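You operate a simulated robot arm through the tools that you are given. There is no shell and no other tool. Be economical: measure what you need, move in short steps, check, and stop when the job is done.

You run a simulated robot arm. Do the job below in one go: nothing can be reset, and whatever is moved stays where it is left.

TASK
Put things in order on the top of the trestle table. At the end: the orange brush stands where the green felt pad stood; the beige square post is on the small black tray; the green felt pad stands where the blue roller sleeve stood; the blue roller sleeve stands where the beige square post stood; whatever was shut is shut again. Leave all else as you found it, and nothing knocked over.
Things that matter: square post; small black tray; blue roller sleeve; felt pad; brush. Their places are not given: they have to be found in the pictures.

It is judged by the outcome, as a careful person would: the job done as asked, and still so three seconds after it is handed in. It fails if anything else is knocked over, pushed out of place, dropped, spilled or broken.

THE ROBOT
A 6-joint arm with a two-finger parallel gripper, fixed in place. Base frame: the origin is at the foot of the arm, x ahead of it, y to its left, z up; the work surface is at about z = 0. Readings come in mm, rad, newtons and seconds.
With the tool pointing down near the work surface it reaches from about 140 to 580 mm from the base axis. Its first joint turns from -1.152 to 1.152 rad. Payload 2.1 kg.
The TCP is the grasp point between the finger pads, 30 mm short of the fingertips. In the tool frame z runs along the fingers and y along their closing line. The gripper opens to 94 mm. The fingers are 28 mm wide and 10 mm thick; the gripper's body (50 by 96 mm) begins 55 mm behind the TCP.
Orientation is that of the tool frame in the base frame, as a unit quaternion [x, y, z, w]. With the fingers straight down and closing along the base's y, the tool's x points along the base's -x, its y along +y and its z along -z.

THE INTERFACE
- The arm moves only by the tool step_arm. Its argument "steps" is a list of rows, each a list of 7 numbers: the shift along the tool's x, y, z in mm, then the turn, a rotation vector about the tool's x, y, z in rad, then the opening, from 0 (shut) to 1 (fully open). In form: [[dx, dy, dz, rx, ry, rz, jaw], ...]. A call has 1 to 12 rows; each row shifts and turns the commanded pose from where the row before left it, along the tool's axes as they then stand. Each row takes 0.2 s and may step no farther than 50 mm and 0.15 rad from the row before; otherwise, or with a gripper value out of range, the whole call is refused. Where a pose cannot be reached the arm comes as near as it can. A force on the tool above 40 N (or 10 N above the force at the start of the call, whichever is more), or a blocked arm, ends the call early, and 0.2 s more pass. The fingers move at their own pace (about 72 mm/s each) and stop on an object; they squeeze with about 32 N. The grip force told is the motor's: it shows also when the fingers shut on nothing. Time passes only in rows, and 0.2 s behind the last, so rows that do not move let the fingers close. It gives the time, the measured TCP pose, the force on the tool (base axes), the opening and the grip force at its end, in the units of the frame above (readings bear some noise).
- Cameras (640 x 400 px; columns grow to the right, rows downward): "scene" is fixed at [56.1, -358.7, 483.9]; the picture's right is [0.82, -0.57, 0.00], its down [-0.37, -0.53, -0.76] and it looks along [0.43, 0.63, -0.65] (base axes); focal length 249 px, centre (320, 200). "wrist" rides on the gripper at [76, 14, -103] in the tool frame; the picture's right is [-0.18, 0.98, 0.00], its down [-0.75, -0.14, -0.64] and it looks along [-0.63, -0.12, 0.77] (tool axes); focal length 243 px, centre (320, 200).
- snapshot(camera): a new picture of that camera. It takes no simulated time.
- point_at(camera, pixels): for up to 12 pixels [column, row] of the newest picture of that camera ("zoom" is the newest enlarged one), the place [x, y, z] in the base frame of the surface seen there, good to about 2 mm, but the place of the scene camera against the robot may be out by one fixed shift of up to 18 mm in any direction. It takes no simulated time.
- close_up(camera, box): a new picture of the part [left, top, right, bottom] of that camera's present view, enlarged. It takes no simulated time.
- hand_in(): hands the job in; it is judged then, once.

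Work in short steps. Measure before you move; look again where a grasp or a placing could have gone wrong, and mend it. You have 80 turns and 54 pictures in all, those below and enlarged ones among them. Open the gripper and draw the arm clear of the work before you hand the job in, unless the task says otherwise; then end with one line.

The tools are called as name(argument=value, ...) on one line, values as JSON. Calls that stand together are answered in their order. step_arm: Moves the arm, as the interface text tells. Its arguments: {"type":"object","properties":{"steps":{"type":"array"}},"required":["steps"]} The other tools are called the same way: snapshot (camera) takes a picture; point_at (camera, pixels) gives the place of the surface under pixels of a picture; close_up (camera, box) takes an enlarged picture of a part of a camera's view; hand_in () hands the job in.

At the start:

```text
time_s: 0.0
tool_pos: [330.7, -122.0, 297.7]
ee_rot: [-0.001, 1.0, -0.001, 0.001]
contact_force: [-1.1, 0.6, -0.5]
grip_width: 93.9
grasp_force: 0.1
```

scene: 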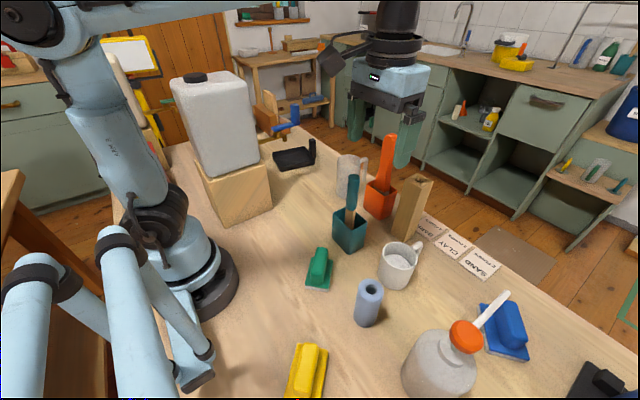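
wrist: 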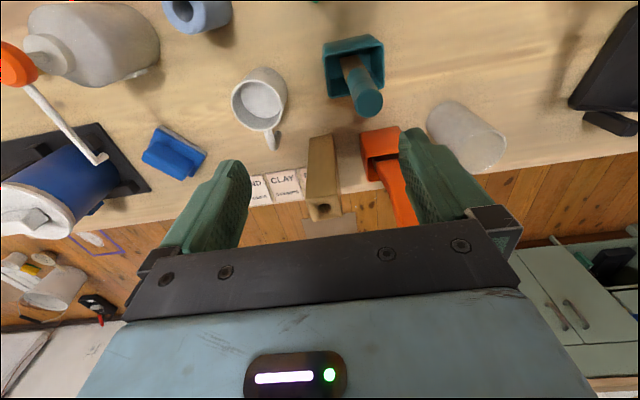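

The scene shows the likely things: green pad (319,268), blue sleeve (368,302), post (410,208), tray (293,157), orange item (382,180). I take enlargements to check them.

close_up(camera="scene", box=[260, 120, 460, 245])

close_up(camera="scene", box=[270, 225, 590, 400])

```text
3.20 times, centred on (360, 182) of scene
```

zoom: 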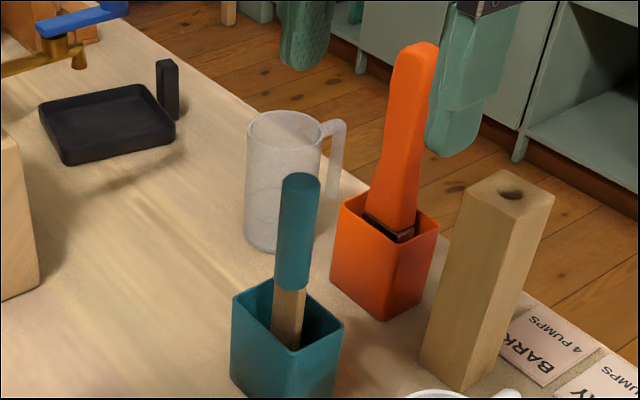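

```text
2.00 times, centred on (430, 312) of scene
```

zoom: 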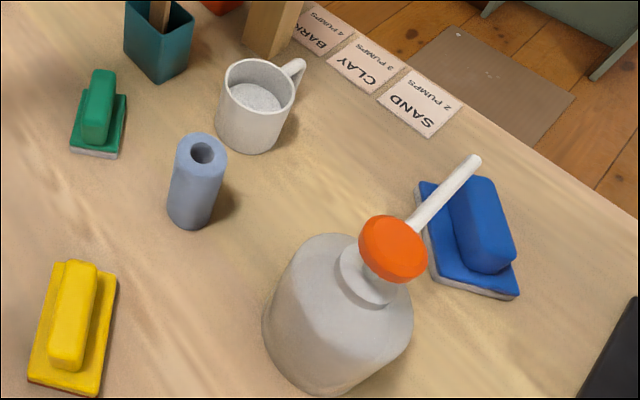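

Now I measure the same objects with both cameras to find the scene camera's shift.

point_at(camera="wrist", pixels=[[322, 145], [324, 205], [380, 140], [400, 215], [366, 95], [340, 80], [200, 8], [185, 5], [262, 95], [305, 185], [600, 125], [455, 110]])

snapshot(camera="scene")

point_at(camera="scene", pixels=[[417, 178], [405, 215], [390, 150], [375, 208], [352, 180], [345, 240], [370, 288], [318, 255], [320, 285], [292, 160], [311, 145], [307, 282]])

```text
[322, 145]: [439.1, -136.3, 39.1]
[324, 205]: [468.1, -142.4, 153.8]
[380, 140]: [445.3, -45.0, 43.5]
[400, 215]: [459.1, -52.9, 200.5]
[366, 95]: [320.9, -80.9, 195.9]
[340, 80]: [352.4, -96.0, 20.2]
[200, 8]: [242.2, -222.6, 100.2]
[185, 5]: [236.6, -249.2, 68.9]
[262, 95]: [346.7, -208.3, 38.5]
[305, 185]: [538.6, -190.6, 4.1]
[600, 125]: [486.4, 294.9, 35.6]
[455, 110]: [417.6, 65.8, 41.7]
```

```text
49 pictures are left
```

scene: 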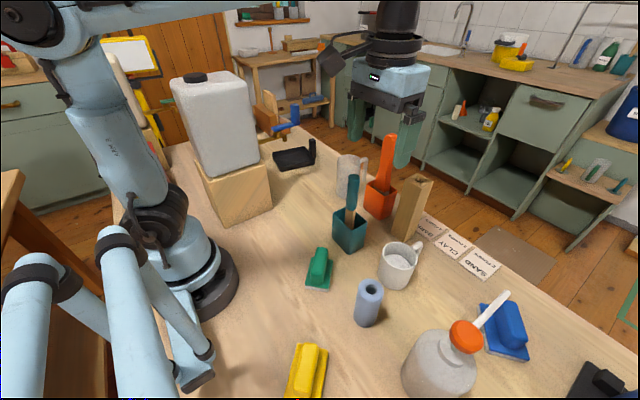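

```text
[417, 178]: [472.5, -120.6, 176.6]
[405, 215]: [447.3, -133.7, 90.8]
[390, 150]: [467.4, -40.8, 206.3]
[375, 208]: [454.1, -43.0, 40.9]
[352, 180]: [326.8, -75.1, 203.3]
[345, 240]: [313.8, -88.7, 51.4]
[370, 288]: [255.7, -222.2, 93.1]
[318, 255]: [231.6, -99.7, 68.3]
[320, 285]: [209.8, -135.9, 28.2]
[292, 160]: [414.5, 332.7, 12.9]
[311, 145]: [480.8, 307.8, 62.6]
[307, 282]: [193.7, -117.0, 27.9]
```

The shift seems about +10..15 mm. I enlarge the wrist view around post and brush to get edges and yaw.

close_up(camera="wrist", box=[230, 100, 450, 238])

```text
2.90 times, centred on (340, 169) of wrist
```

zoom: 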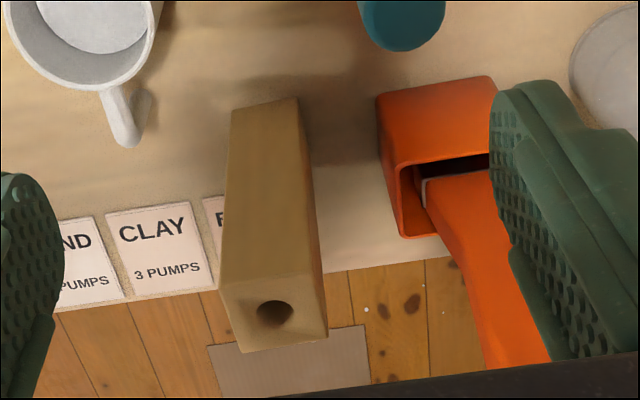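

I read post corners: top (222,290),(322,278),(327,337),(241,352), base (233,110),(297,99); pot rim and base too.

point_at(camera="zoom", pixels=[[225, 287], [318, 276], [323, 334], [243, 349], [235, 114], [295, 102], [380, 97], [488, 80], [388, 165], [404, 234], [450, 185], [400, 30]])

```text
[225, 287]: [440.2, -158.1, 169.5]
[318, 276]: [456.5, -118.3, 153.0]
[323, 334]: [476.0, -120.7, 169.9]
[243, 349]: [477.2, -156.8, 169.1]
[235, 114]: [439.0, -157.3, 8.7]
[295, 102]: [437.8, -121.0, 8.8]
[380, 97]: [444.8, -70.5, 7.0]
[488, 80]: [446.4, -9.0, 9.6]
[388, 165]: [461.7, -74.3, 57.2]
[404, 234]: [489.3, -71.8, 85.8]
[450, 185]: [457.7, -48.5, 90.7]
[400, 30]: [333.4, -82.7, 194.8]
```

Post is about 38 mm square centred (458,-139), 170 high. I now take the same zoom in the scene to calibrate the shift and measure the tray.

close_up(camera="scene", box=[260, 120, 460, 245])

point_at(camera="zoom", pixels=[[499, 172], [551, 197], [519, 213], [467, 190], [40, 106], [63, 163], [174, 130], [140, 86], [110, 125], [168, 65], [400, 60], [421, 362]])

```text
3.20 times, centred on (360, 182) of scene
```

zoom: 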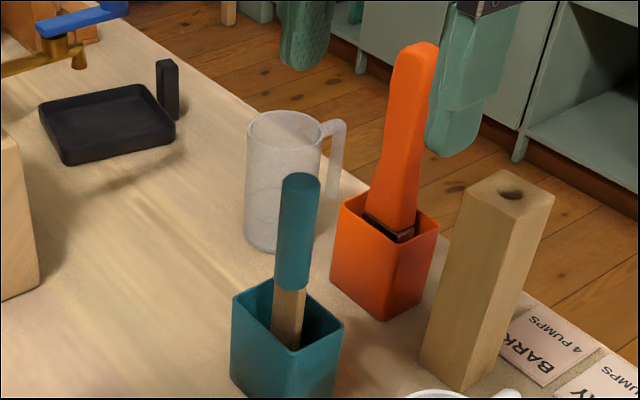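

```text
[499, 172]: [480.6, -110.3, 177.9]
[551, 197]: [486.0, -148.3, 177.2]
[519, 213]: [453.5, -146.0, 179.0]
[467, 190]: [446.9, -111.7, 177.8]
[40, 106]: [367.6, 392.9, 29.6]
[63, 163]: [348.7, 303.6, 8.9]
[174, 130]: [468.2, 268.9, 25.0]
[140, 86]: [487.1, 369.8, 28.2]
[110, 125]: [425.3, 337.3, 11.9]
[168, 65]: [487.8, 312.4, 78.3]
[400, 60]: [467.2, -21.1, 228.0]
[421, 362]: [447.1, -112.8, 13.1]
```

Scene shift ≈ (+9,+10,+9). There's another black thing at scene bottom right (600,385); I check which is the "small black tray".

close_up(camera="scene", box=[480, 300, 640, 400])

close_up(camera="wrist", box=[0, 80, 220, 240])

```text
4.00 times, centred on (560, 350) of scene
```

zoom: 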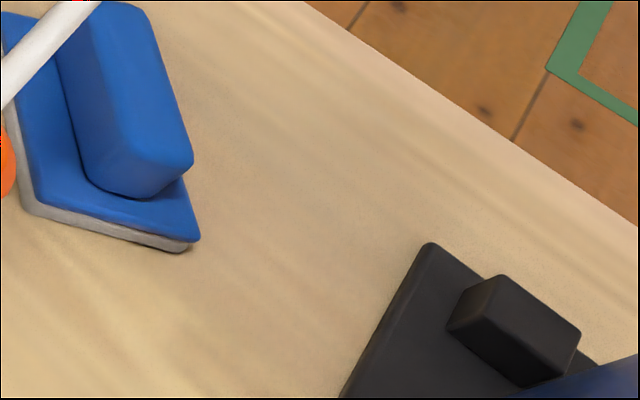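

```text
2.50 times, centred on (110, 160) of wrist
```

zoom: 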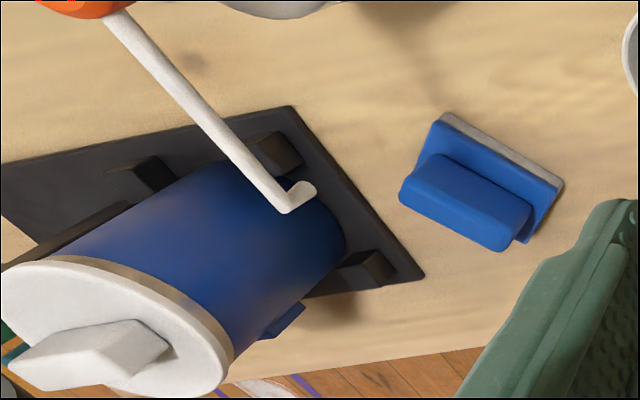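

That is a large stand with a blue canister; the small tray is the one at (409,324). I move above the post with the jaw at 0.7.

step_arm(steps=[[-45, -6, 0, 0, 0, 0, 0.7], [-45, -6, 0, 0, 0, 0, 0.7], [-37, -5, 0, 0, 0, 0, 0.7], [0, 0, 40, 0, 0, 0, 0.7], [0, 0, 40, 0, 0, 0, 0.7]])

snapshot(camera="wrist")

snapshot(camera="scene")

```text
time_s: 1.2
tool_pos: [458.9, -139.3, 218.2]
ee_rot: [0.0, 1.0, 0.0, 0.001]
contact_force: [-1.1, 0.4, -0.4]
grip_width: 65.8
grasp_force: 0.0
```

```text
44 pictures are left
```

wrist: 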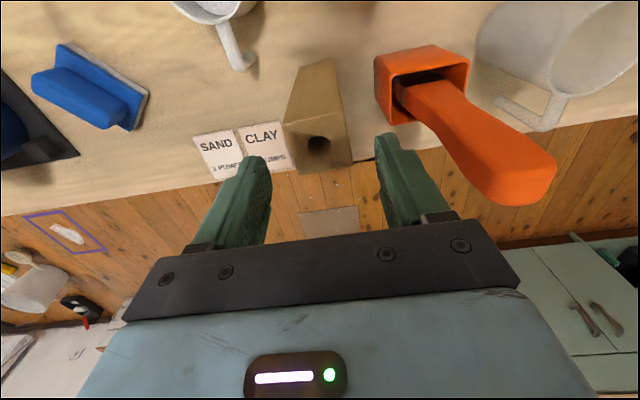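

```text
43 pictures are left
```

scene: 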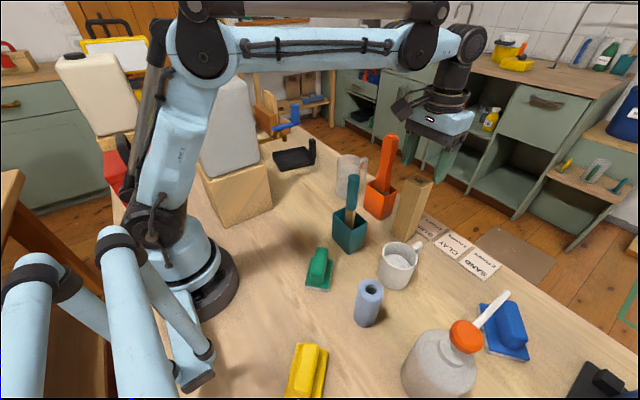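

Post top face in wrist view spans about (285,123)-(352,170); I measure post and brush points here.

point_at(camera="wrist", pixels=[[287, 125], [342, 112], [349, 160], [301, 172], [303, 70], [333, 63], [515, 190], [480, 150], [400, 85], [380, 55], [432, 47], [467, 60]])

```text
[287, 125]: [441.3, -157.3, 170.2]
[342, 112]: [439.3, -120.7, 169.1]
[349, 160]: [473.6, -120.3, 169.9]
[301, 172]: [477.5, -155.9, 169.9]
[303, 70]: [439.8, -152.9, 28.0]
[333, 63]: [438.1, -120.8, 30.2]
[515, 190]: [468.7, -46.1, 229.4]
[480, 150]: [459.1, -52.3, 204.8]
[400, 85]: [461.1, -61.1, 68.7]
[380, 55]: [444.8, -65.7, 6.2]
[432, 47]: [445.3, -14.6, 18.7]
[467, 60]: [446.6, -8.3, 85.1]
```

The post is centred (458.5,-138.5). I go down to z=130 and close.

step_arm(steps=[[0, 0.5, 45, 0, 0, 0, 0.7], [0, 0, 43, 0, 0, 0, 0.7], [0, 0, 0, 0, 0, 0, 0.7], [0, 0, 0, 0, 0, 0, 0.2], [0, 0, 0, 0, 0, 0, 0.2], [0, 0, 0, 0, 0, 0, 0.2]])

```text
time_s: 2.6
tool_pos: [458.8, -139.8, 129.1]
ee_rot: [0.001, 1.0, 0.0, 0.001]
contact_force: [0.4, 0.2, 0.1]
grip_width: 46.2
grasp_force: 32.0
```

Grip width is 46 rather than the expected 38; I look before lifting.

snapshot(camera="wrist")

close_up(camera="scene", box=[340, 90, 500, 250])

```text
42 pictures are left
```

wrist: 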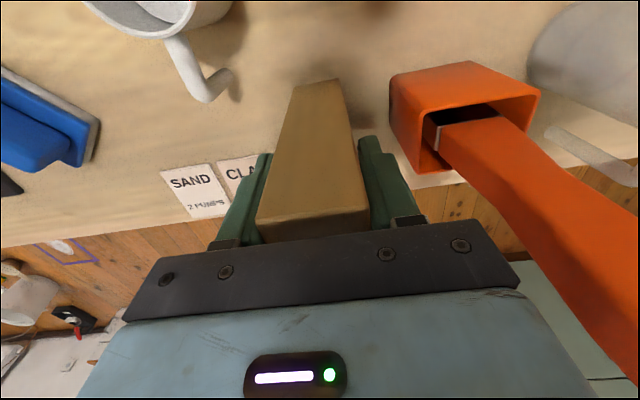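

```text
2.50 times, centred on (420, 170) of scene
```

zoom: 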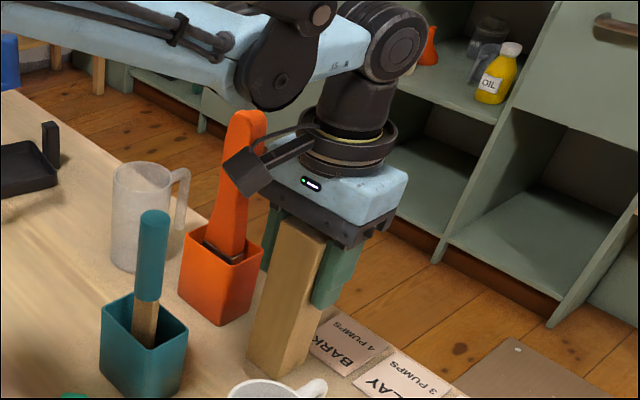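

The fingers appear around the post; I give them a little more time closing to confirm the grip.

step_arm(steps=[[0, 0, 0, 0, 0, 0, 0.1], [0, 0, 0, 0, 0, 0, 0.1], [0, 0, 0, 0, 0, 0, 0.1]])

```text
time_s: 3.4
tool_pos: [459.6, -140.3, 129.4]
ee_rot: [0.0, 1.0, 0.0, 0.002]
contact_force: [-0.3, 0.3, -0.6]
grip_width: 46.2
grasp_force: 31.9
```

Stable at 46 mm, so held. I lift straight up, watching how high it can go.

step_arm(steps=[[0, 0, -20, 0, 0, 0, 0.1], [0, 0, -40, 0, 0, 0, 0.1], [0, 0, -45, 0, 0, 0, 0.1], [0, 0, -45, 0, 0, 0, 0.1], [0, 0, -45, 0, 0, 0, 0.1], [0, 0, -45, 0, 0, 0, 0.1]])

snapshot(camera="wrist")

snapshot(camera="scene")

```text
time_s: 4.8
tool_pos: [445.3, -136.6, 354.8]
ee_rot: [0.0, 1.0, 0.001, 0.001]
contact_force: [0.0, 0.6, -1.4]
grip_width: 46.3
grasp_force: 32.2
out of reach, approached as far as the arm can: row 6
```

```text
40 pictures are left
```

wrist: 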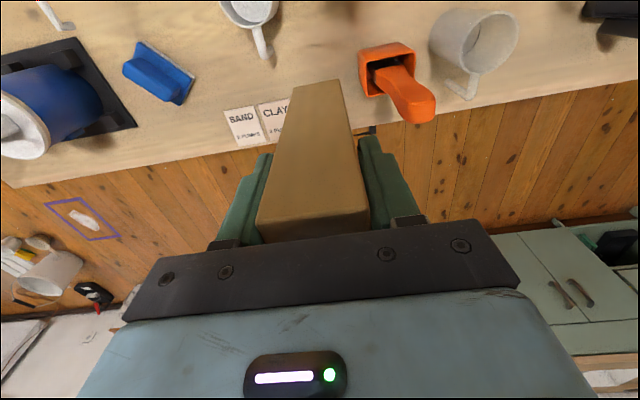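

```text
39 pictures are left
```

scene: 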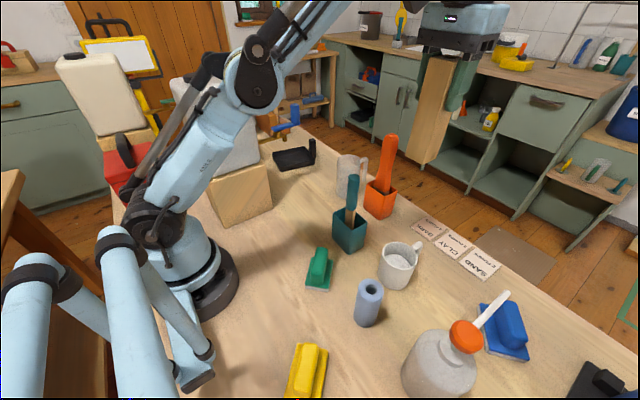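

Post is lifted, its bottom at ~225. Before swinging left I measure the big jug, its box, and the grey mug for clearance, from the new scene picture.

point_at(camera="scene", pixels=[[262, 120], [258, 160], [235, 85], [222, 225], [270, 205], [268, 165], [205, 180], [195, 100], [212, 175], [360, 160], [425, 160], [390, 140]])

close_up(camera="scene", box=[140, 40, 340, 240])

```text
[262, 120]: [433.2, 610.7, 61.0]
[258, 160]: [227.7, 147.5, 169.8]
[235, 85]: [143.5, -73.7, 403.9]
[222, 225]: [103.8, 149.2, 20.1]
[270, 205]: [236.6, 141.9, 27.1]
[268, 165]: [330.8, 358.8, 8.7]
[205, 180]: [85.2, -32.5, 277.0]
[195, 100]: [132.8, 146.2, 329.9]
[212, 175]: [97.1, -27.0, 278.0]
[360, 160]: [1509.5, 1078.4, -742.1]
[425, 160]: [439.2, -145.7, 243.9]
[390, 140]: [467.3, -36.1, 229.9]
```

```text
2.00 times, centred on (240, 140) of scene
```

zoom: 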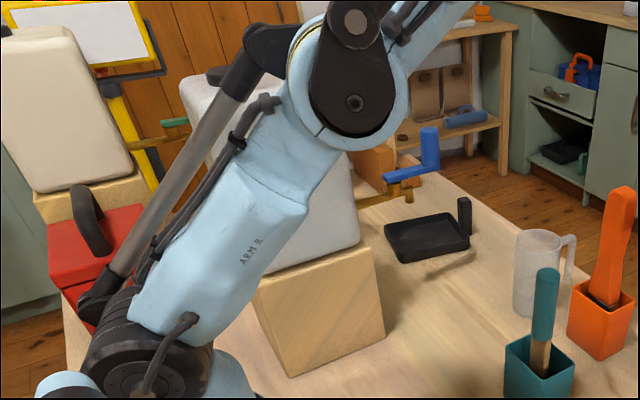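

The jug on its box lies nearly in the arm's line to the tray, so I measure its top and the arm links' heights.

point_at(camera="zoom", pixels=[[190, 90], [205, 84], [215, 74], [325, 220], [355, 235], [350, 190], [370, 250], [255, 290], [340, 145], [390, 120], [415, 90], [230, 110]])

```text
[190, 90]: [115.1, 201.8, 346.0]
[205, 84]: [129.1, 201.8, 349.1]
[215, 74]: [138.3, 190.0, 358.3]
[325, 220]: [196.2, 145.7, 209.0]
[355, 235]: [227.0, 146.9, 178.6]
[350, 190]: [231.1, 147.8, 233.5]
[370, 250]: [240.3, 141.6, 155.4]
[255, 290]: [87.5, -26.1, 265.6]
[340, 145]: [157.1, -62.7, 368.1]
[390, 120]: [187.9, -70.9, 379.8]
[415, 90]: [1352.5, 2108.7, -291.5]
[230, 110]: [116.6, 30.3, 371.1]
```

Reaching the tray with the tool vertical would put the forearm into the jug (top ~350, right in line). So I'll set the post back, and regrasp it with the tool turned 90° and tilted about 0.9 rad, body toward -y, so the arm stays right of the jug. First, down part way.

step_arm(steps=[[0, 0, 30, 0, 0, 0, 0.1], [-13.5, -2.5, 20, 0, 0, 0, 0.1], [0, 0, 45, 0, 0, 0, 0.1], [0, 0, 45, 0, 0, 0, 0.1], [0, 0, 0, 0, 0, 0, 0.1]])

point_at(camera="scene", pixels=[[465, 330], [495, 300], [440, 360], [510, 320], [400, 255], [418, 243], [370, 290], [345, 170], [361, 165], [580, 380], [605, 380], [508, 293]])

```text
time_s: 6.0
tool_pos: [457.2, -138.3, 216.4]
ee_rot: [0.0, 1.0, 0.0, 0.001]
contact_force: [0.3, -0.7, -0.9]
grip_width: 46.5
grasp_force: 31.8
```

```text
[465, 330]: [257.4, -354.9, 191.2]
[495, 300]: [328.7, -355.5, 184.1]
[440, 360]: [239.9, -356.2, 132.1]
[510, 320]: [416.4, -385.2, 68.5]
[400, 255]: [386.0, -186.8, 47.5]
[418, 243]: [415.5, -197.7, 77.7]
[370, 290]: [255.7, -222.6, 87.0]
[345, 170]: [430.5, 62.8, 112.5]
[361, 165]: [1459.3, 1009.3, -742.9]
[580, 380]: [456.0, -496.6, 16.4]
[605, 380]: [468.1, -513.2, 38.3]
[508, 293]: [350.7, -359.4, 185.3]
```

I lower the post back to its place (about 87 mm down) and release.

step_arm(steps=[[-1, -1, 42, 0, 0, 0, 0.1], [0, 0, 35, 0, 0, 0, 0.1], [0, 0, 6, 0, 0, 0, 0.1], [0, 0, 3, 0, 0, 0, 0.1], [0, 0, 0, 0, 0, 0, 0.1]])

```text
time_s: 7.2
tool_pos: [459.7, -137.6, 129.1]
ee_rot: [0.0, 1.0, 0.0, 0.001]
contact_force: [-0.3, 0.2, -1.2]
grip_width: 46.1
grasp_force: 32.7
```

At the grasp height again. Release, then retreat upward to z≈250.

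step_arm(steps=[[0, 0, 0.7, 0, 0, 0, 0.1], [0, 0, 0, 0, 0, 0, 0.6], [0, 0, 0, 0, 0, 0, 0.75], [0, 0, 0, 0, 0, 0, 0.75], [0, 0, -40, 0, 0, 0, 0.75], [0, 0, -45, 0, 0, 0, 0.75], [0, 0, -45, 0, 0, 0, 0.75]])

snapshot(camera="wrist")

point_at(camera="wrist", pixels=[[295, 113], [339, 105], [345, 145], [305, 153], [320, 130]])

```text
time_s: 8.8
tool_pos: [459.2, -137.9, 260.1]
ee_rot: [0.0, 1.0, 0.0, 0.002]
contact_force: [-0.2, -0.1, -0.7]
grip_width: 70.5
grasp_force: 0.1
```

```text
37 pictures are left
```

wrist: 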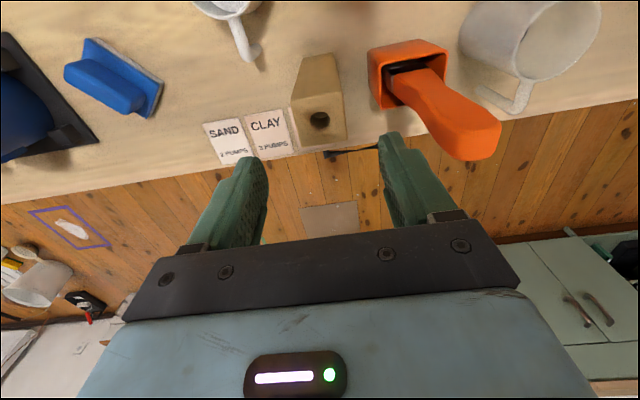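

```text
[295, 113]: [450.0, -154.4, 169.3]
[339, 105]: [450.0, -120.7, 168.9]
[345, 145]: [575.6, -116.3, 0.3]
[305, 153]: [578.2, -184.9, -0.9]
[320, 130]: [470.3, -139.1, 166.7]
```

Post stands fine. Now at z=260 I yaw +90° about the tool z.

step_arm(steps=[[0, 0, 0, 0, 0, 0.143, 0.75], [0, 0, 0, 0, 0, 0.143, 0.75], [0, 0, 0, 0, 0, 0.143, 0.75], [0, 0, 0, 0, 0, 0.143, 0.75], [0, 0, 0, 0, 0, 0.143, 0.75], [0, 0, 0, 0, 0, 0.143, 0.75], [0, 0, 0, 0, 0, 0.143, 0.75], [0, 0, 0, 0, 0, 0.143, 0.75], [0, 0, 0, 0, 0, 0.143, 0.75], [0, 0, 0, 0, 0, 0.143, 0.75], [0, 0, 0, 0, 0, 0.1408, 0.75]])

```text
time_s: 11.2
tool_pos: [458.7, -137.5, 259.8]
ee_rot: [0.707, 0.707, 0.001, 0.001]
contact_force: [-0.1, 0.2, -0.6]
grip_width: 70.5
grasp_force: 0.2
```

Yaw done. Now tilt 0.9 rad about the tool y so the gripper body leans toward -y.

step_arm(steps=[[0, 0, 0, 0, 0.15, 0, 0.75], [0, 0, 0, 0, 0.15, 0, 0.75], [0, 0, 0, 0, 0.15, 0, 0.75], [0, 0, 0, 0, 0.15, 0, 0.75], [0, 0, 0, 0, 0.15, 0, 0.75], [0, 0, 0, 0, 0.15, 0, 0.75], [0, 0, 0, 0, 0, 0, 0.75]])

snapshot(camera="scene")

snapshot(camera="wrist")

```text
time_s: 12.8
tool_pos: [459.1, -137.9, 259.4]
ee_rot: [0.637, 0.636, 0.309, -0.307]
contact_force: [0.3, -0.6, 0.0]
grip_width: 70.4
grasp_force: 0.0
```

```text
36 pictures are left
```

scene: 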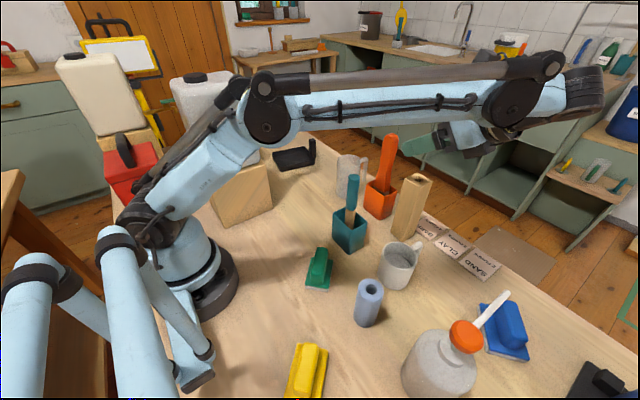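

```text
35 pictures are left
```

wrist: 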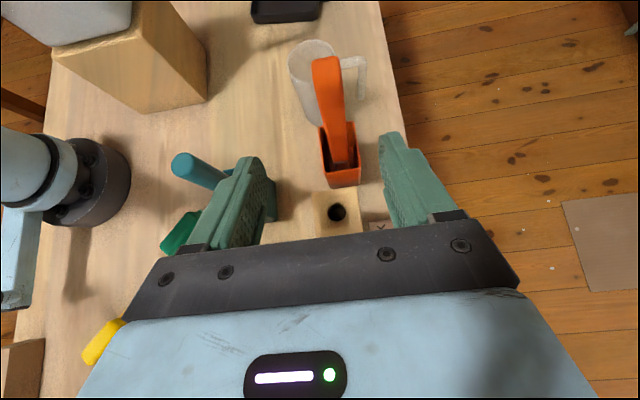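

Pose reached, post hole seen at (337,212) between the fingers. I descend vertically 129 mm in tool-frame components (-s,0,c).

point_at(camera="wrist", pixels=[[315, 195], [353, 193], [360, 228], [320, 232], [305, 8], [258, 12], [300, 60], [365, 115]])

step_arm(steps=[[-33.7, 0, 26.7, 0, 0, 0, 0.75], [-33.7, 0, 26.7, 0, 0, 0, 0.75]])

snapshot(camera="wrist")

```text
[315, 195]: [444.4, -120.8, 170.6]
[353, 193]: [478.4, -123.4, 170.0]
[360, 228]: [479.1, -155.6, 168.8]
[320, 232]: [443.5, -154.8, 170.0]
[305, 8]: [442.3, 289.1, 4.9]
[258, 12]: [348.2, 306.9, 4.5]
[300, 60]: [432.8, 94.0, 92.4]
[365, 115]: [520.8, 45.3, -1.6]
```

```text
time_s: 13.4
tool_pos: [459.7, -136.9, 173.3]
ee_rot: [0.636, 0.637, 0.308, -0.308]
contact_force: [0.1, -1.2, 0.0]
grip_width: 70.4
grasp_force: 0.1
```

```text
34 pictures are left
```

wrist: 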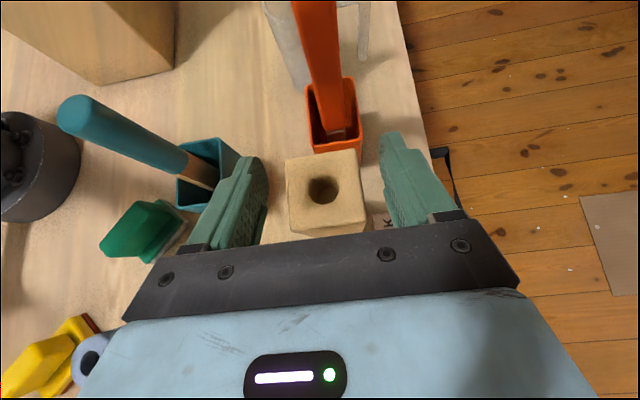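

Aligned with clear margins. I descend the last 43 mm and grip.

step_arm(steps=[[-33.7, 0, 26.7, 0, 0, 0, 0.75], [0, 0, 0, 0, 0, 0, 0.75], [0, 0, 0, 0, 0, 0, 0.3], [0, 0, 0, 0, 0, 0, 0.2], [0, 0, 0, 0, 0, 0, 0.1], [0, 0, 0, 0, 0, 0, 0.1]])

```text
time_s: 14.8
tool_pos: [459.5, -138.6, 130.5]
ee_rot: [0.637, 0.637, 0.308, -0.307]
contact_force: [0.0, 0.6, 0.7]
grip_width: 45.9
grasp_force: 31.9
```

Held. I lift in components (+s,0,-c), drawing x in to ~410 on the way once above the cups.

step_arm(steps=[[15.7, 0, -12.4, 0, 0, 0, 0.1], [36, 0, -28.6, 0, 0, 0, 0.1], [36, 0, -28.6, 0, 0, 0, 0.1], [35, -16, -28, 0, 0, 0, 0.1], [35, -16, -28, 0, 0, 0, 0.1], [30, -18, -24, 0, 0, 0, 0.1], [0, 0, 0, 0, 0, 0, 0.1]])

snapshot(camera="scene")

```text
time_s: 16.4
tool_pos: [417.0, -123.1, 369.9]
ee_rot: [0.639, 0.636, 0.31, -0.303]
contact_force: [-0.1, -0.4, -2.0]
grip_width: 46.1
grasp_force: 31.7
out of reach, approached as far as the arm can: row 5, 6
```

```text
33 pictures are left
```

scene: 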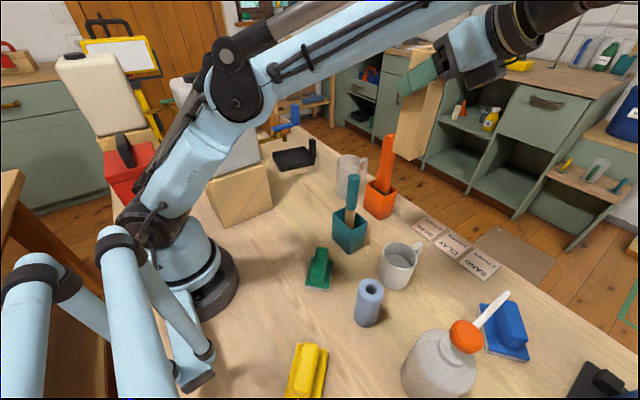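

Post bottom is ~240, above the brush top (232). I sweep +y in steps of 45, x at ~402.

step_arm(steps=[[0, -15, 0, 0, 0, 0, 0.1], [28, 0, 35.2, 0, 0, 0, 0.1], [28, 0, 35.2, 0, 0, 0, 0.1], [28, 0, 35.2, 0, 0, 0, 0.1], [28, 0, 35.2, 0, 0, 0, 0.1], [28, 0, 35.2, 0, 0, 0, 0.1]])

snapshot(camera="scene")

```text
time_s: 17.8
tool_pos: [407.8, 108.1, 371.4]
ee_rot: [0.637, 0.636, 0.309, -0.306]
contact_force: [1.1, 0.0, -1.1]
grip_width: 46.3
grasp_force: 32.3
out of reach, approached as far as the arm can: row 1
```

```text
32 pictures are left
```

scene: 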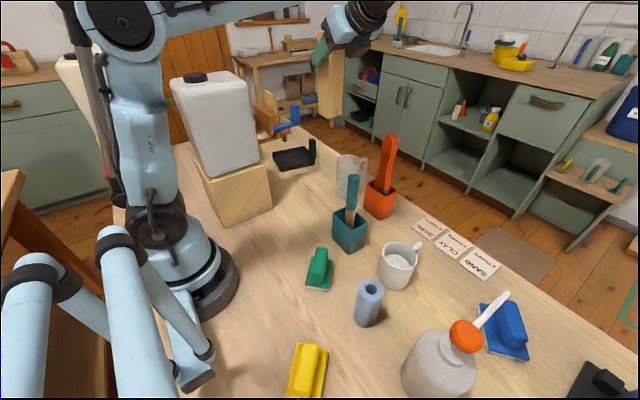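

Passing fine. I check the jug's right side edge at the top and continue +y halfway.

point_at(camera="scene", pixels=[[243, 82], [238, 78], [250, 120], [256, 152], [222, 74], [196, 80]])

step_arm(steps=[[28, 0, 35.2, 0, 0, 0, 0.1], [28, 0, 35.2, 0, 0, 0, 0.1], [20, 0, 25.2, 0, 0, 0, 0.1], [0, 0, 0, 0, 0, 0, 0.1]])

snapshot(camera="scene")

snapshot(camera="wrist")

```text
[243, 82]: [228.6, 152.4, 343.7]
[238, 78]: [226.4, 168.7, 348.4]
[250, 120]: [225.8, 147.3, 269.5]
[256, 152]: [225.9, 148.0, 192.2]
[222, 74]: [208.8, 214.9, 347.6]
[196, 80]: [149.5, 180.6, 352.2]
```

```text
time_s: 18.8
tool_pos: [406.6, 231.3, 371.1]
ee_rot: [0.637, 0.636, 0.308, -0.307]
contact_force: [-0.5, -0.3, -1.9]
grip_width: 46.0
grasp_force: 32.0
```

```text
31 pictures are left
```

scene: 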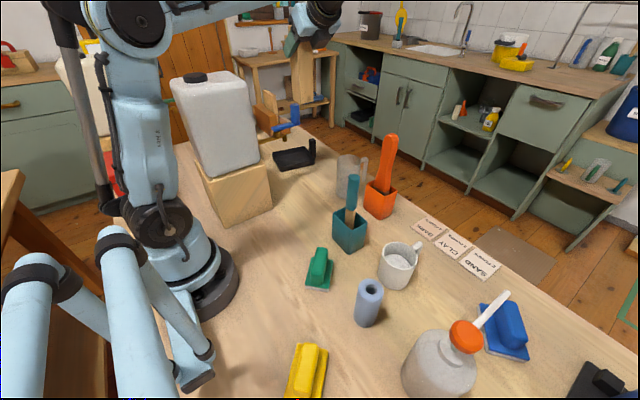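

```text
30 pictures are left
```

wrist: 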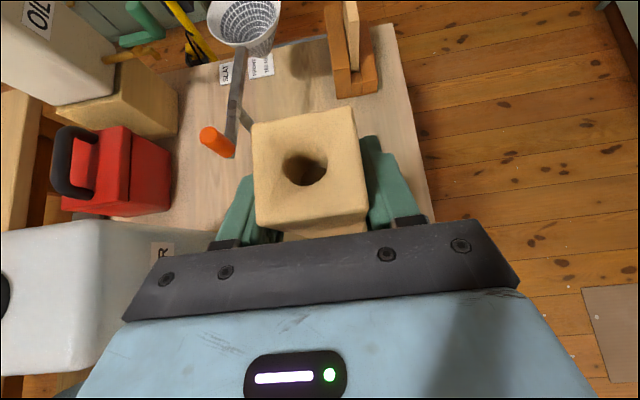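

I move to above the tray spot (425,303) then start down, checking against the jug.

step_arm(steps=[[22.4, 9, 28.2, 0, 0, 0, 0.1], [22.4, 9, 28.2, 0, 0, 0, 0.1], [-35.2, 0, 28, 0, 0, 0, 0.1], [-35.2, 0, 28, 0, 0, 0, 0.1], [0, 0, 0, 0, 0, 0, 0.1]])

snapshot(camera="scene")

snapshot(camera="wrist")

```text
time_s: 20.0
tool_pos: [426.3, 301.8, 280.3]
ee_rot: [0.636, 0.637, 0.308, -0.308]
contact_force: [-0.6, 0.0, -1.5]
grip_width: 46.2
grasp_force: 32.1
```

```text
29 pictures are left
```

scene: 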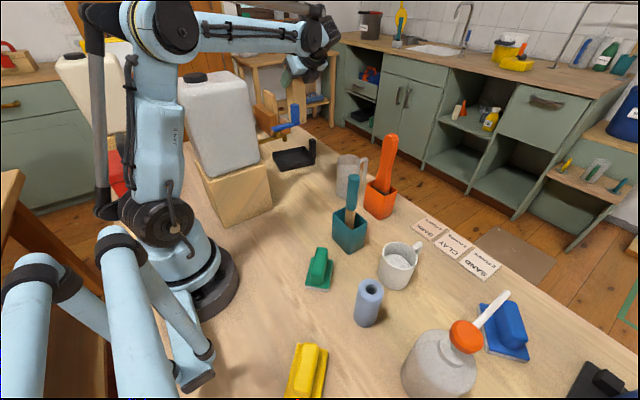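

```text
28 pictures are left
```

wrist: 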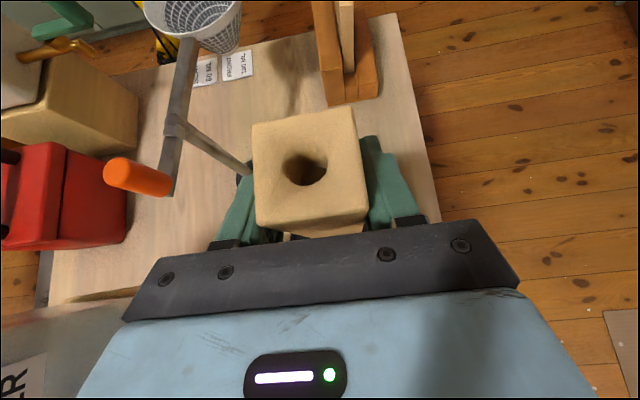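

The wrist view shows a metal rod with an orange handle (140,178) near the tray; I measure where it and others are before lowering.

point_at(camera="wrist", pixels=[[112, 172], [165, 182], [175, 150], [186, 90], [240, 165], [215, 150], [190, 45], [60, 190], [340, 90], [100, 220], [238, 20], [60, 330]])

close_up(camera="scene", box=[240, 40, 360, 180])

```text
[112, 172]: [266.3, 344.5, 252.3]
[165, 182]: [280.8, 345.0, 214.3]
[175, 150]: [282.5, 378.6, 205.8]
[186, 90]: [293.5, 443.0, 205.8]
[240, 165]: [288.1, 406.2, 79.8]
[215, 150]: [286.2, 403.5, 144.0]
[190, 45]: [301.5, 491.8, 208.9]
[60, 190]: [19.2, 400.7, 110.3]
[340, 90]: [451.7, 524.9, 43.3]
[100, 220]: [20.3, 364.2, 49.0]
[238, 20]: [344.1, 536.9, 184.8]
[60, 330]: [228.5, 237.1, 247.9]
```

```text
2.86 times, centred on (300, 110) of scene
```

zoom: 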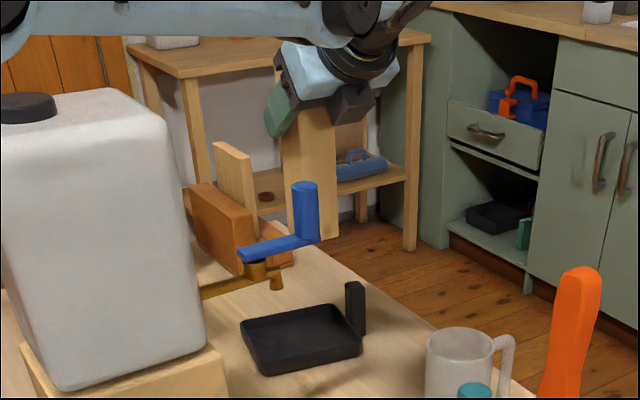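

The rod is at x≈285, well clear. I also locate the blue crank near zoom (305,190).

point_at(camera="zoom", pixels=[[305, 190], [307, 225], [248, 254], [275, 275], [240, 285], [355, 290], [300, 345], [265, 370], [358, 350], [245, 325], [345, 308], [325, 220]])

```text
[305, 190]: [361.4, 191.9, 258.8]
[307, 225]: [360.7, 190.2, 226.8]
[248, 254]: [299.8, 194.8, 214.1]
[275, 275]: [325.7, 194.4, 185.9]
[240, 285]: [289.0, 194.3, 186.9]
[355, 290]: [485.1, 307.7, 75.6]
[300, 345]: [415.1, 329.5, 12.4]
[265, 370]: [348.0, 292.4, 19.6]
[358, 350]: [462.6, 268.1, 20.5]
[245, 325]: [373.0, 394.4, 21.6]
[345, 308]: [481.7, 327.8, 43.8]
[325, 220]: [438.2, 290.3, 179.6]
```

Important: the jug's tap with a blue lever stands at about (352,182), top ~262. I measure the forearm's lateral half-width to judge clearance.

point_at(camera="scene", pixels=[[250, 30], [220, 30], [270, 40], [175, 25], [152, 20], [310, 38], [328, 35], [155, 150], [250, 48], [225, 50], [160, 210], [285, 10]])

```text
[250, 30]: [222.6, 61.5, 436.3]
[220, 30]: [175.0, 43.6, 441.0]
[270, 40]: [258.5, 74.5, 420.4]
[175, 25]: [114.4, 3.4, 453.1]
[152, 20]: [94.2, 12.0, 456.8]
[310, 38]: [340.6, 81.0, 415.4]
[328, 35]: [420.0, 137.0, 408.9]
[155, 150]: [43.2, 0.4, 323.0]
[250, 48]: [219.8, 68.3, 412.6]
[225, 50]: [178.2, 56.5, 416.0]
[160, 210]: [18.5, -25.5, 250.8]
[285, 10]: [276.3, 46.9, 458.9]
```

Forearm half-width ~26 mm, joint bulge ~48 at r≈336. I need the wrist link near r≈390; I enlarge that part.

close_up(camera="scene", box=[270, 0, 370, 90])

point_at(camera="zoom", pixels=[[230, 300], [262, 240], [320, 200], [350, 220], [330, 260], [390, 240], [420, 150], [360, 100], [170, 330], [300, 290], [230, 420], [280, 360]])

```text
4.44 times, centred on (320, 45) of scene
```

zoom: 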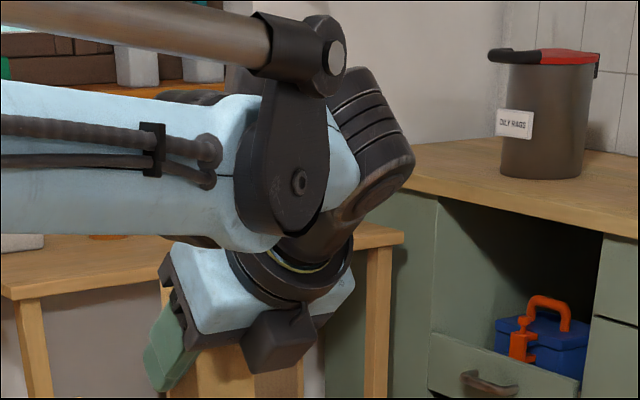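

```text
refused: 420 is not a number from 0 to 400
```

Same, with valid pixels.

point_at(camera="zoom", pixels=[[280, 160], [240, 220], [330, 170], [350, 170], [375, 165], [405, 165], [380, 100], [350, 220], [310, 245], [290, 280], [220, 280], [280, 340]])

```text
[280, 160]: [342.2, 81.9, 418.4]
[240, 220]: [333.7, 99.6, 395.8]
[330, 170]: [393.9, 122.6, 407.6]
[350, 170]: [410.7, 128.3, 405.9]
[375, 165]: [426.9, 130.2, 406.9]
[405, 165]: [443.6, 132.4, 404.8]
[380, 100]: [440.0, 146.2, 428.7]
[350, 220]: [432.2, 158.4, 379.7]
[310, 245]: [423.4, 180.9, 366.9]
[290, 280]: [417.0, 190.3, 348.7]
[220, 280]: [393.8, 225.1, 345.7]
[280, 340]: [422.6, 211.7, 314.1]
```

Final clearances come out ≥11 mm (wrist link ±28 against lever at lateral 41; bulge above the spout). The tray is about 120×104, centre (410,321); (426,302) keeps ~10 mm inside the rims. I descend vertically to ~z 190 and look.

step_arm(steps=[[-23.5, 0, 18.7, 0, 0, 0, 0.1], [-23.5, 0, 18.7, 0, 0, 0, 0.1], [-23.5, 0, 18.7, 0, 0, 0, 0.1], [0, 0, 0, 0, 0, 0, 0.1]])

close_up(camera="scene", box=[230, 40, 370, 180])

snapshot(camera="wrist")

```text
time_s: 21.0
tool_pos: [424.9, 301.6, 189.9]
ee_rot: [0.636, 0.637, 0.308, -0.308]
contact_force: [-0.3, 0.4, -2.1]
grip_width: 46.3
grasp_force: 31.6
```

```text
2.86 times, centred on (300, 110) of scene
```

zoom: 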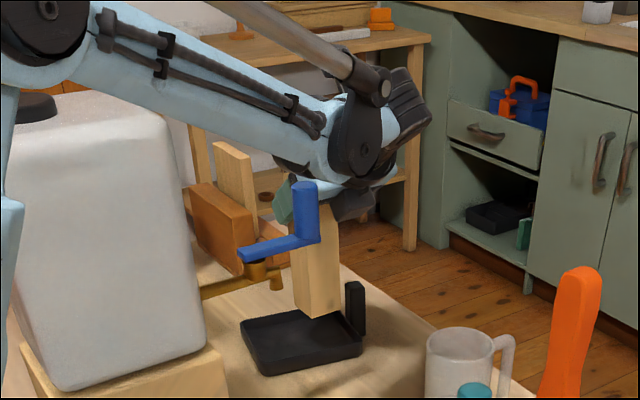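

```text
24 pictures are left
```

wrist: 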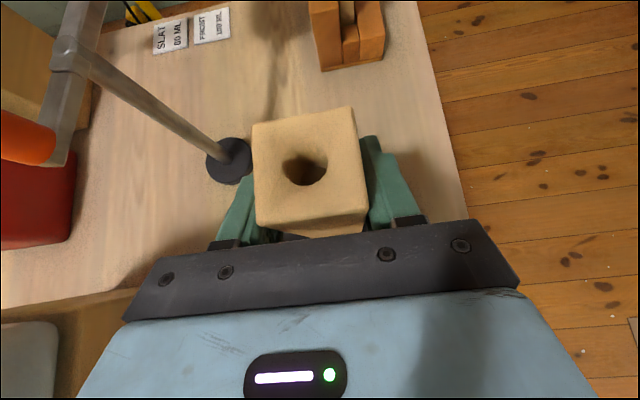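

The lever shows at zoom (305,210), the joint disc beside it at (360,140). I measure their gap.

point_at(camera="zoom", pixels=[[303, 183], [315, 200], [316, 230], [355, 150], [335, 140], [345, 175], [365, 175], [320, 175], [325, 150], [310, 300], [300, 165], [350, 210]])

```text
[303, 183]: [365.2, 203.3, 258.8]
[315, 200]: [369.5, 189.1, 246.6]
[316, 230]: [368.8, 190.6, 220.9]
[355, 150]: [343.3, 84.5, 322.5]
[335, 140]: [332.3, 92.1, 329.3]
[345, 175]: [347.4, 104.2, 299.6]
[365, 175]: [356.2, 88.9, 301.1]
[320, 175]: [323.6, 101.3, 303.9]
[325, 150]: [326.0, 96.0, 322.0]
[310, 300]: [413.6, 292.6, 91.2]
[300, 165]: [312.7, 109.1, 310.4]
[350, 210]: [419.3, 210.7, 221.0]
```

Gaps are at least ~15 mm and the post hangs over the tray's floor. I lower another 50 mm, then creep.

step_arm(steps=[[-15.7, 0, 12.4, 0, 0, 0, 0.1], [-15.7, 0, 12.4, 0, 0, 0, 0.1], [-7.8, 0, 6.2, 0, 0, 0, 0.1], [0, 0, 0, 0, 0, 0, 0.1]])

close_up(camera="scene", box=[230, 60, 370, 180])

```text
time_s: 22.0
tool_pos: [426.6, 299.9, 139.5]
ee_rot: [0.637, 0.637, 0.308, -0.307]
contact_force: [0.6, 0.0, -0.8]
grip_width: 46.3
grasp_force: 32.4
```

```text
3.33 times, centred on (300, 120) of scene
```

zoom: 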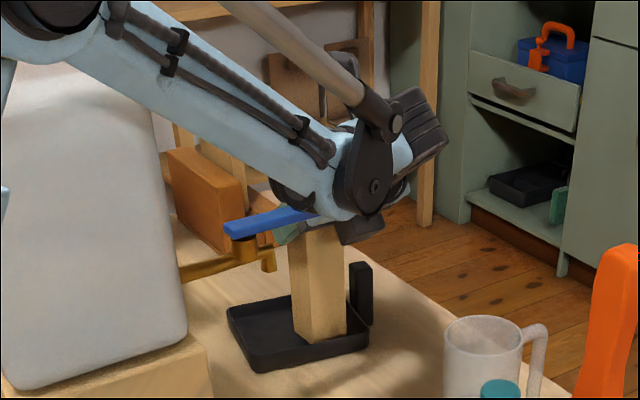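

I check the post bottom against the rim and inner floor.

point_at(camera="zoom", pixels=[[298, 330], [320, 335], [343, 325], [256, 368], [366, 345], [315, 357], [280, 355], [275, 335], [285, 320], [355, 335]])

```text
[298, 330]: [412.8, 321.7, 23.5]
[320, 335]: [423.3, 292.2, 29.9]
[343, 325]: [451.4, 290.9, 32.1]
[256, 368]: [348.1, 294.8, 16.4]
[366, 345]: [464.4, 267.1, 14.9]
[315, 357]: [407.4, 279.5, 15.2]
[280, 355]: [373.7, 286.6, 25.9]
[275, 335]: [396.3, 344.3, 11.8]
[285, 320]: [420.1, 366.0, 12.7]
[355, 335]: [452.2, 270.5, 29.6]
```

About 9 mm inside the wall. Creep down 1.5 mm at a time till touch.

step_arm(steps=[[-1.2, 0, 0.95, 0, 0, 0, 0.1], [-1.2, 0, 0.95, 0, 0, 0, 0.1], [-1.2, 0, 0.95, 0, 0, 0, 0.1], [0, 0, 0, 0, 0, 0, 0.1]])

```text
time_s: 23.0
tool_pos: [426.4, 301.3, 135.4]
ee_rot: [0.636, 0.637, 0.308, -0.308]
contact_force: [0.2, -0.1, -2.0]
grip_width: 46.1
grasp_force: 32.4
```

Force shows no touch yet; a few more 1 mm steps.

step_arm(steps=[[-0.8, 0, 0.62, 0, 0, 0, 0.1], [0, 0, 0, 0, 0, 0, 0.1]])

close_up(camera="scene", box=[270, 120, 350, 180])

```text
time_s: 23.6
tool_pos: [426.0, 301.3, 136.0]
ee_rot: [0.637, 0.637, 0.308, -0.307]
contact_force: [-0.1, 0.2, -0.9]
grip_width: 46.1
grasp_force: 32.1
```

```text
6.67 times, centred on (310, 150) of scene
```

zoom: 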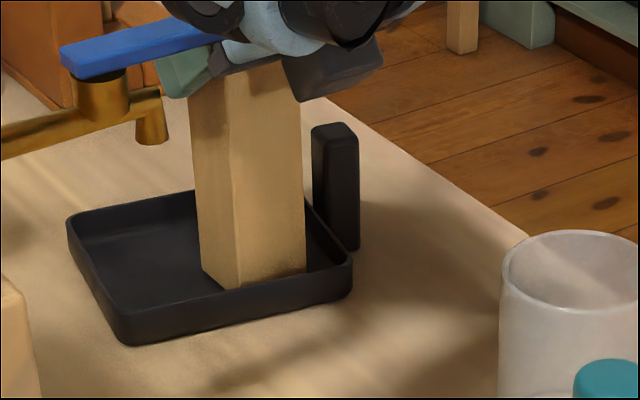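

Very near the floor. Two more 1 mm steps.

step_arm(steps=[[-0.8, 0, 0.62, 0, 0, 0, 0.1], [0, 0, 0, 0, 0, 0, 0.1]])

step_arm(steps=[[-0.8, 0, 0.62, 0, 0, 0, 0.1], [0, 0, 0, 0, 0, 0, 0.1]])

```text
time_s: 24.2
tool_pos: [425.1, 300.9, 135.0]
ee_rot: [0.636, 0.637, 0.308, -0.307]
contact_force: [-0.9, -1.5, 5.5]
grip_width: 46.0
grasp_force: 31.9
```

```text
time_s: 24.8
tool_pos: [425.6, 301.7, 135.9]
ee_rot: [0.635, 0.637, 0.309, -0.31]
contact_force: [-1.2, -2.3, 25.4]
grip_width: 46.3
grasp_force: 32.5
```

Contact (25 N). Ease 0.8 mm, open, and retreat back along the tool axis, then up.

step_arm(steps=[[1, 0, -0.8, 0, 0, 0, 0.1], [0, 0, 0, 0, 0, 0, 0.6], [0, 0, 0, 0, 0, 0, 0.75], [0, 0, 0, 0, 0, 0, 0.75], [0, 0, -30, 0, 0, 0, 0.75], [0, 0, -40, 0, 0, 0, 0.75], [0, 0, -40, 0, 0, 0, 0.75], [25, 0, -30, 0, 0, 0, 0.75], [25, 0, -30, 0, 0, 0, 0.75]])

snapshot(camera="scene")

```text
time_s: 26.8
tool_pos: [425.9, 199.1, 280.0]
ee_rot: [0.637, 0.637, 0.308, -0.307]
contact_force: [-0.3, -0.3, -0.9]
grip_width: 70.4
grasp_force: 0.1
```

```text
21 pictures are left
```

scene: 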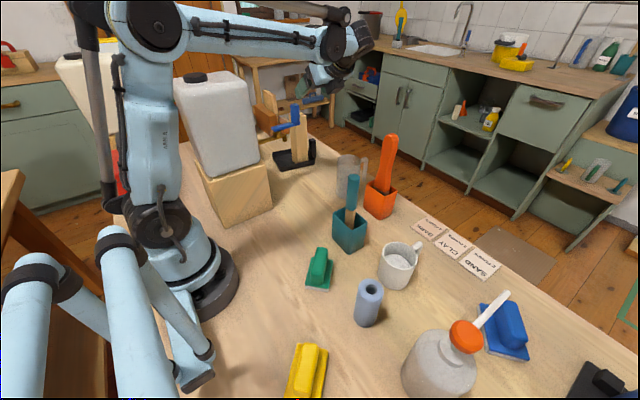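

Post stands in the tray. Now I bring the tool back vertical and begin unyawing.

step_arm(steps=[[0, 0, 0, 0, -0.15, 0, 0.75], [0, 0, 0, 0, -0.15, 0, 0.75], [0, 0, 0, 0, -0.15, 0, 0.75], [0, 0, 0, 0, -0.15, 0, 0.75], [0, 0, 0, 0, -0.15, 0, 0.75], [0, 0, 0, 0, -0.15, 0, 0.75], [-45, 0, 0, 0, 0, 0, 0.75], [-45, -10, 0, 0, 0, 0, 0.75], [-45, -20, -10, 0, 0, 0, 0.75], [-45, -30, -10, 0, 0, 0, 0.75]])

step_arm(steps=[[0, 0, 0, 0, 0, -0.143, 0.75], [0, 0, 0, 0, 0, -0.143, 0.75], [0, 0, 0, 0, 0, -0.143, 0.75], [0, 0, 0, 0, 0, -0.143, 0.75], [0, 0, 0, 0, 0, -0.143, 0.75], [0, 0, 0, 0, 0, -0.143, 0.75], [0, 0, 0, 0, 0, -0.143, 0.75], [0, 0, 0, 0, 0, -0.143, 0.75], [0, 0, 0, 0, 0, -0.143, 0.75], [0, 0, 0, 0, 0, -0.143, 0.75], [0, 0, 0, 0, 0, -0.1408, 0.75]])

```text
refused: row 9 steps farther than a row can; nothing moved
```

```text
time_s: 29.2
tool_pos: [425.4, 199.2, 279.7]
ee_rot: [-0.002, 0.9, 0.436, 0.002]
contact_force: [0.3, 1.0, 0.3]
grip_width: 70.6
grasp_force: 0.1
```

The first call was refused (a 50.2 mm row) and the yaw ran about the tilted axis; the pose is harmless: tool x is now -base x, tilted. I level with rx +0.9, then move.

step_arm(steps=[[0, 0, 0, 0.15, 0, 0, 0.75], [0, 0, 0, 0.15, 0, 0, 0.75], [0, 0, 0, 0.15, 0, 0, 0.75], [0, 0, 0, 0.15, 0, 0, 0.75], [0, 0, 0, 0.15, 0, 0, 0.75], [0, 0, 0, 0.15, 0, 0, 0.75], [0, 0, 0, 0, 0, 0, 0.75]])

```text
time_s: 30.8
tool_pos: [426.4, 198.0, 278.7]
ee_rot: [0.0, 1.0, 0.0, 0.001]
contact_force: [0.1, 0.0, 0.5]
grip_width: 70.7
grasp_force: 0.0
```

Level again. Now I move -y, then inward, to view sleeve and pad from the wrist.

step_arm(steps=[[0, -45, 0, 0, 0, 0, 0.75], [0, -45, 0, 0, 0, 0, 0.75], [10, -45, 0, 0, 0, 0, 0.75], [20, -42, 0, 0, 0, 0, 0.75], [26, -40, 0, 0, 0, 0, 0.75], [30, -38, 0, 0, 0, 0, 0.75], [32, -36, 0, 0, 0, 0, 0.75], [32, -35, 0, 0, 0, 0, 0.75], [30, -22, 0, 0, 0, 0, 0.75], [30, 0, 0, 0, 0, 0, 0.75]])

snapshot(camera="wrist")

```text
time_s: 33.0
tool_pos: [216.0, -148.9, 278.7]
ee_rot: [-0.001, 1.0, 0.0, 0.001]
contact_force: [-0.9, 0.3, 0.6]
grip_width: 70.5
grasp_force: 0.1
```

```text
20 pictures are left
```

wrist: 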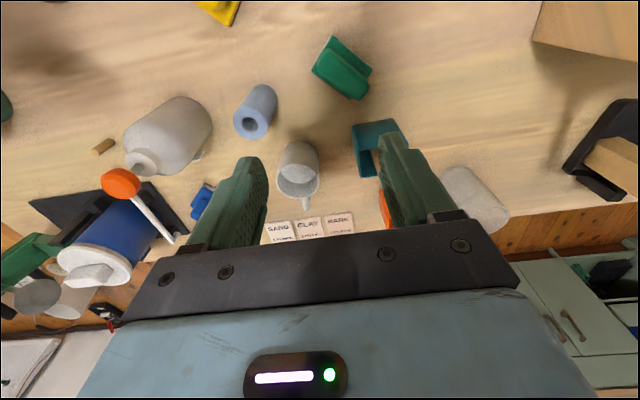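

Sleeve top ring at (250,123), base near (264,92); pad at (342,68). I enlarge that region and measure.

close_up(camera="wrist", box=[220, 20, 400, 145])

point_at(camera="zoom", pixels=[[55, 350], [105, 385], [160, 355], [105, 330], [130, 235], [200, 265], [330, 175], [400, 70], [530, 180], [450, 275], [420, 150], [500, 230]])

```text
3.20 times, centred on (310, 82) of wrist
```

zoom: 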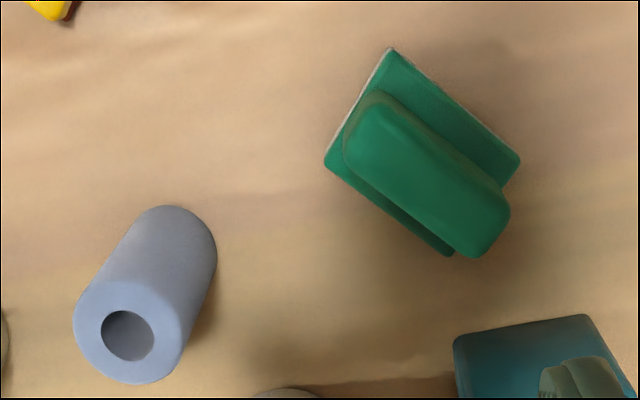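

```text
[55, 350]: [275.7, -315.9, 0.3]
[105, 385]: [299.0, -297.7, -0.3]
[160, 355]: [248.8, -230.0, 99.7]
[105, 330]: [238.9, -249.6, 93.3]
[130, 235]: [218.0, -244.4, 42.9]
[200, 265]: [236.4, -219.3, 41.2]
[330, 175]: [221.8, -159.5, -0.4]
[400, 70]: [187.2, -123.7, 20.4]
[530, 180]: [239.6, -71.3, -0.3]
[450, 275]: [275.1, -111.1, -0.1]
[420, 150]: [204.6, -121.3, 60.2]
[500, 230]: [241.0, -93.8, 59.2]
```

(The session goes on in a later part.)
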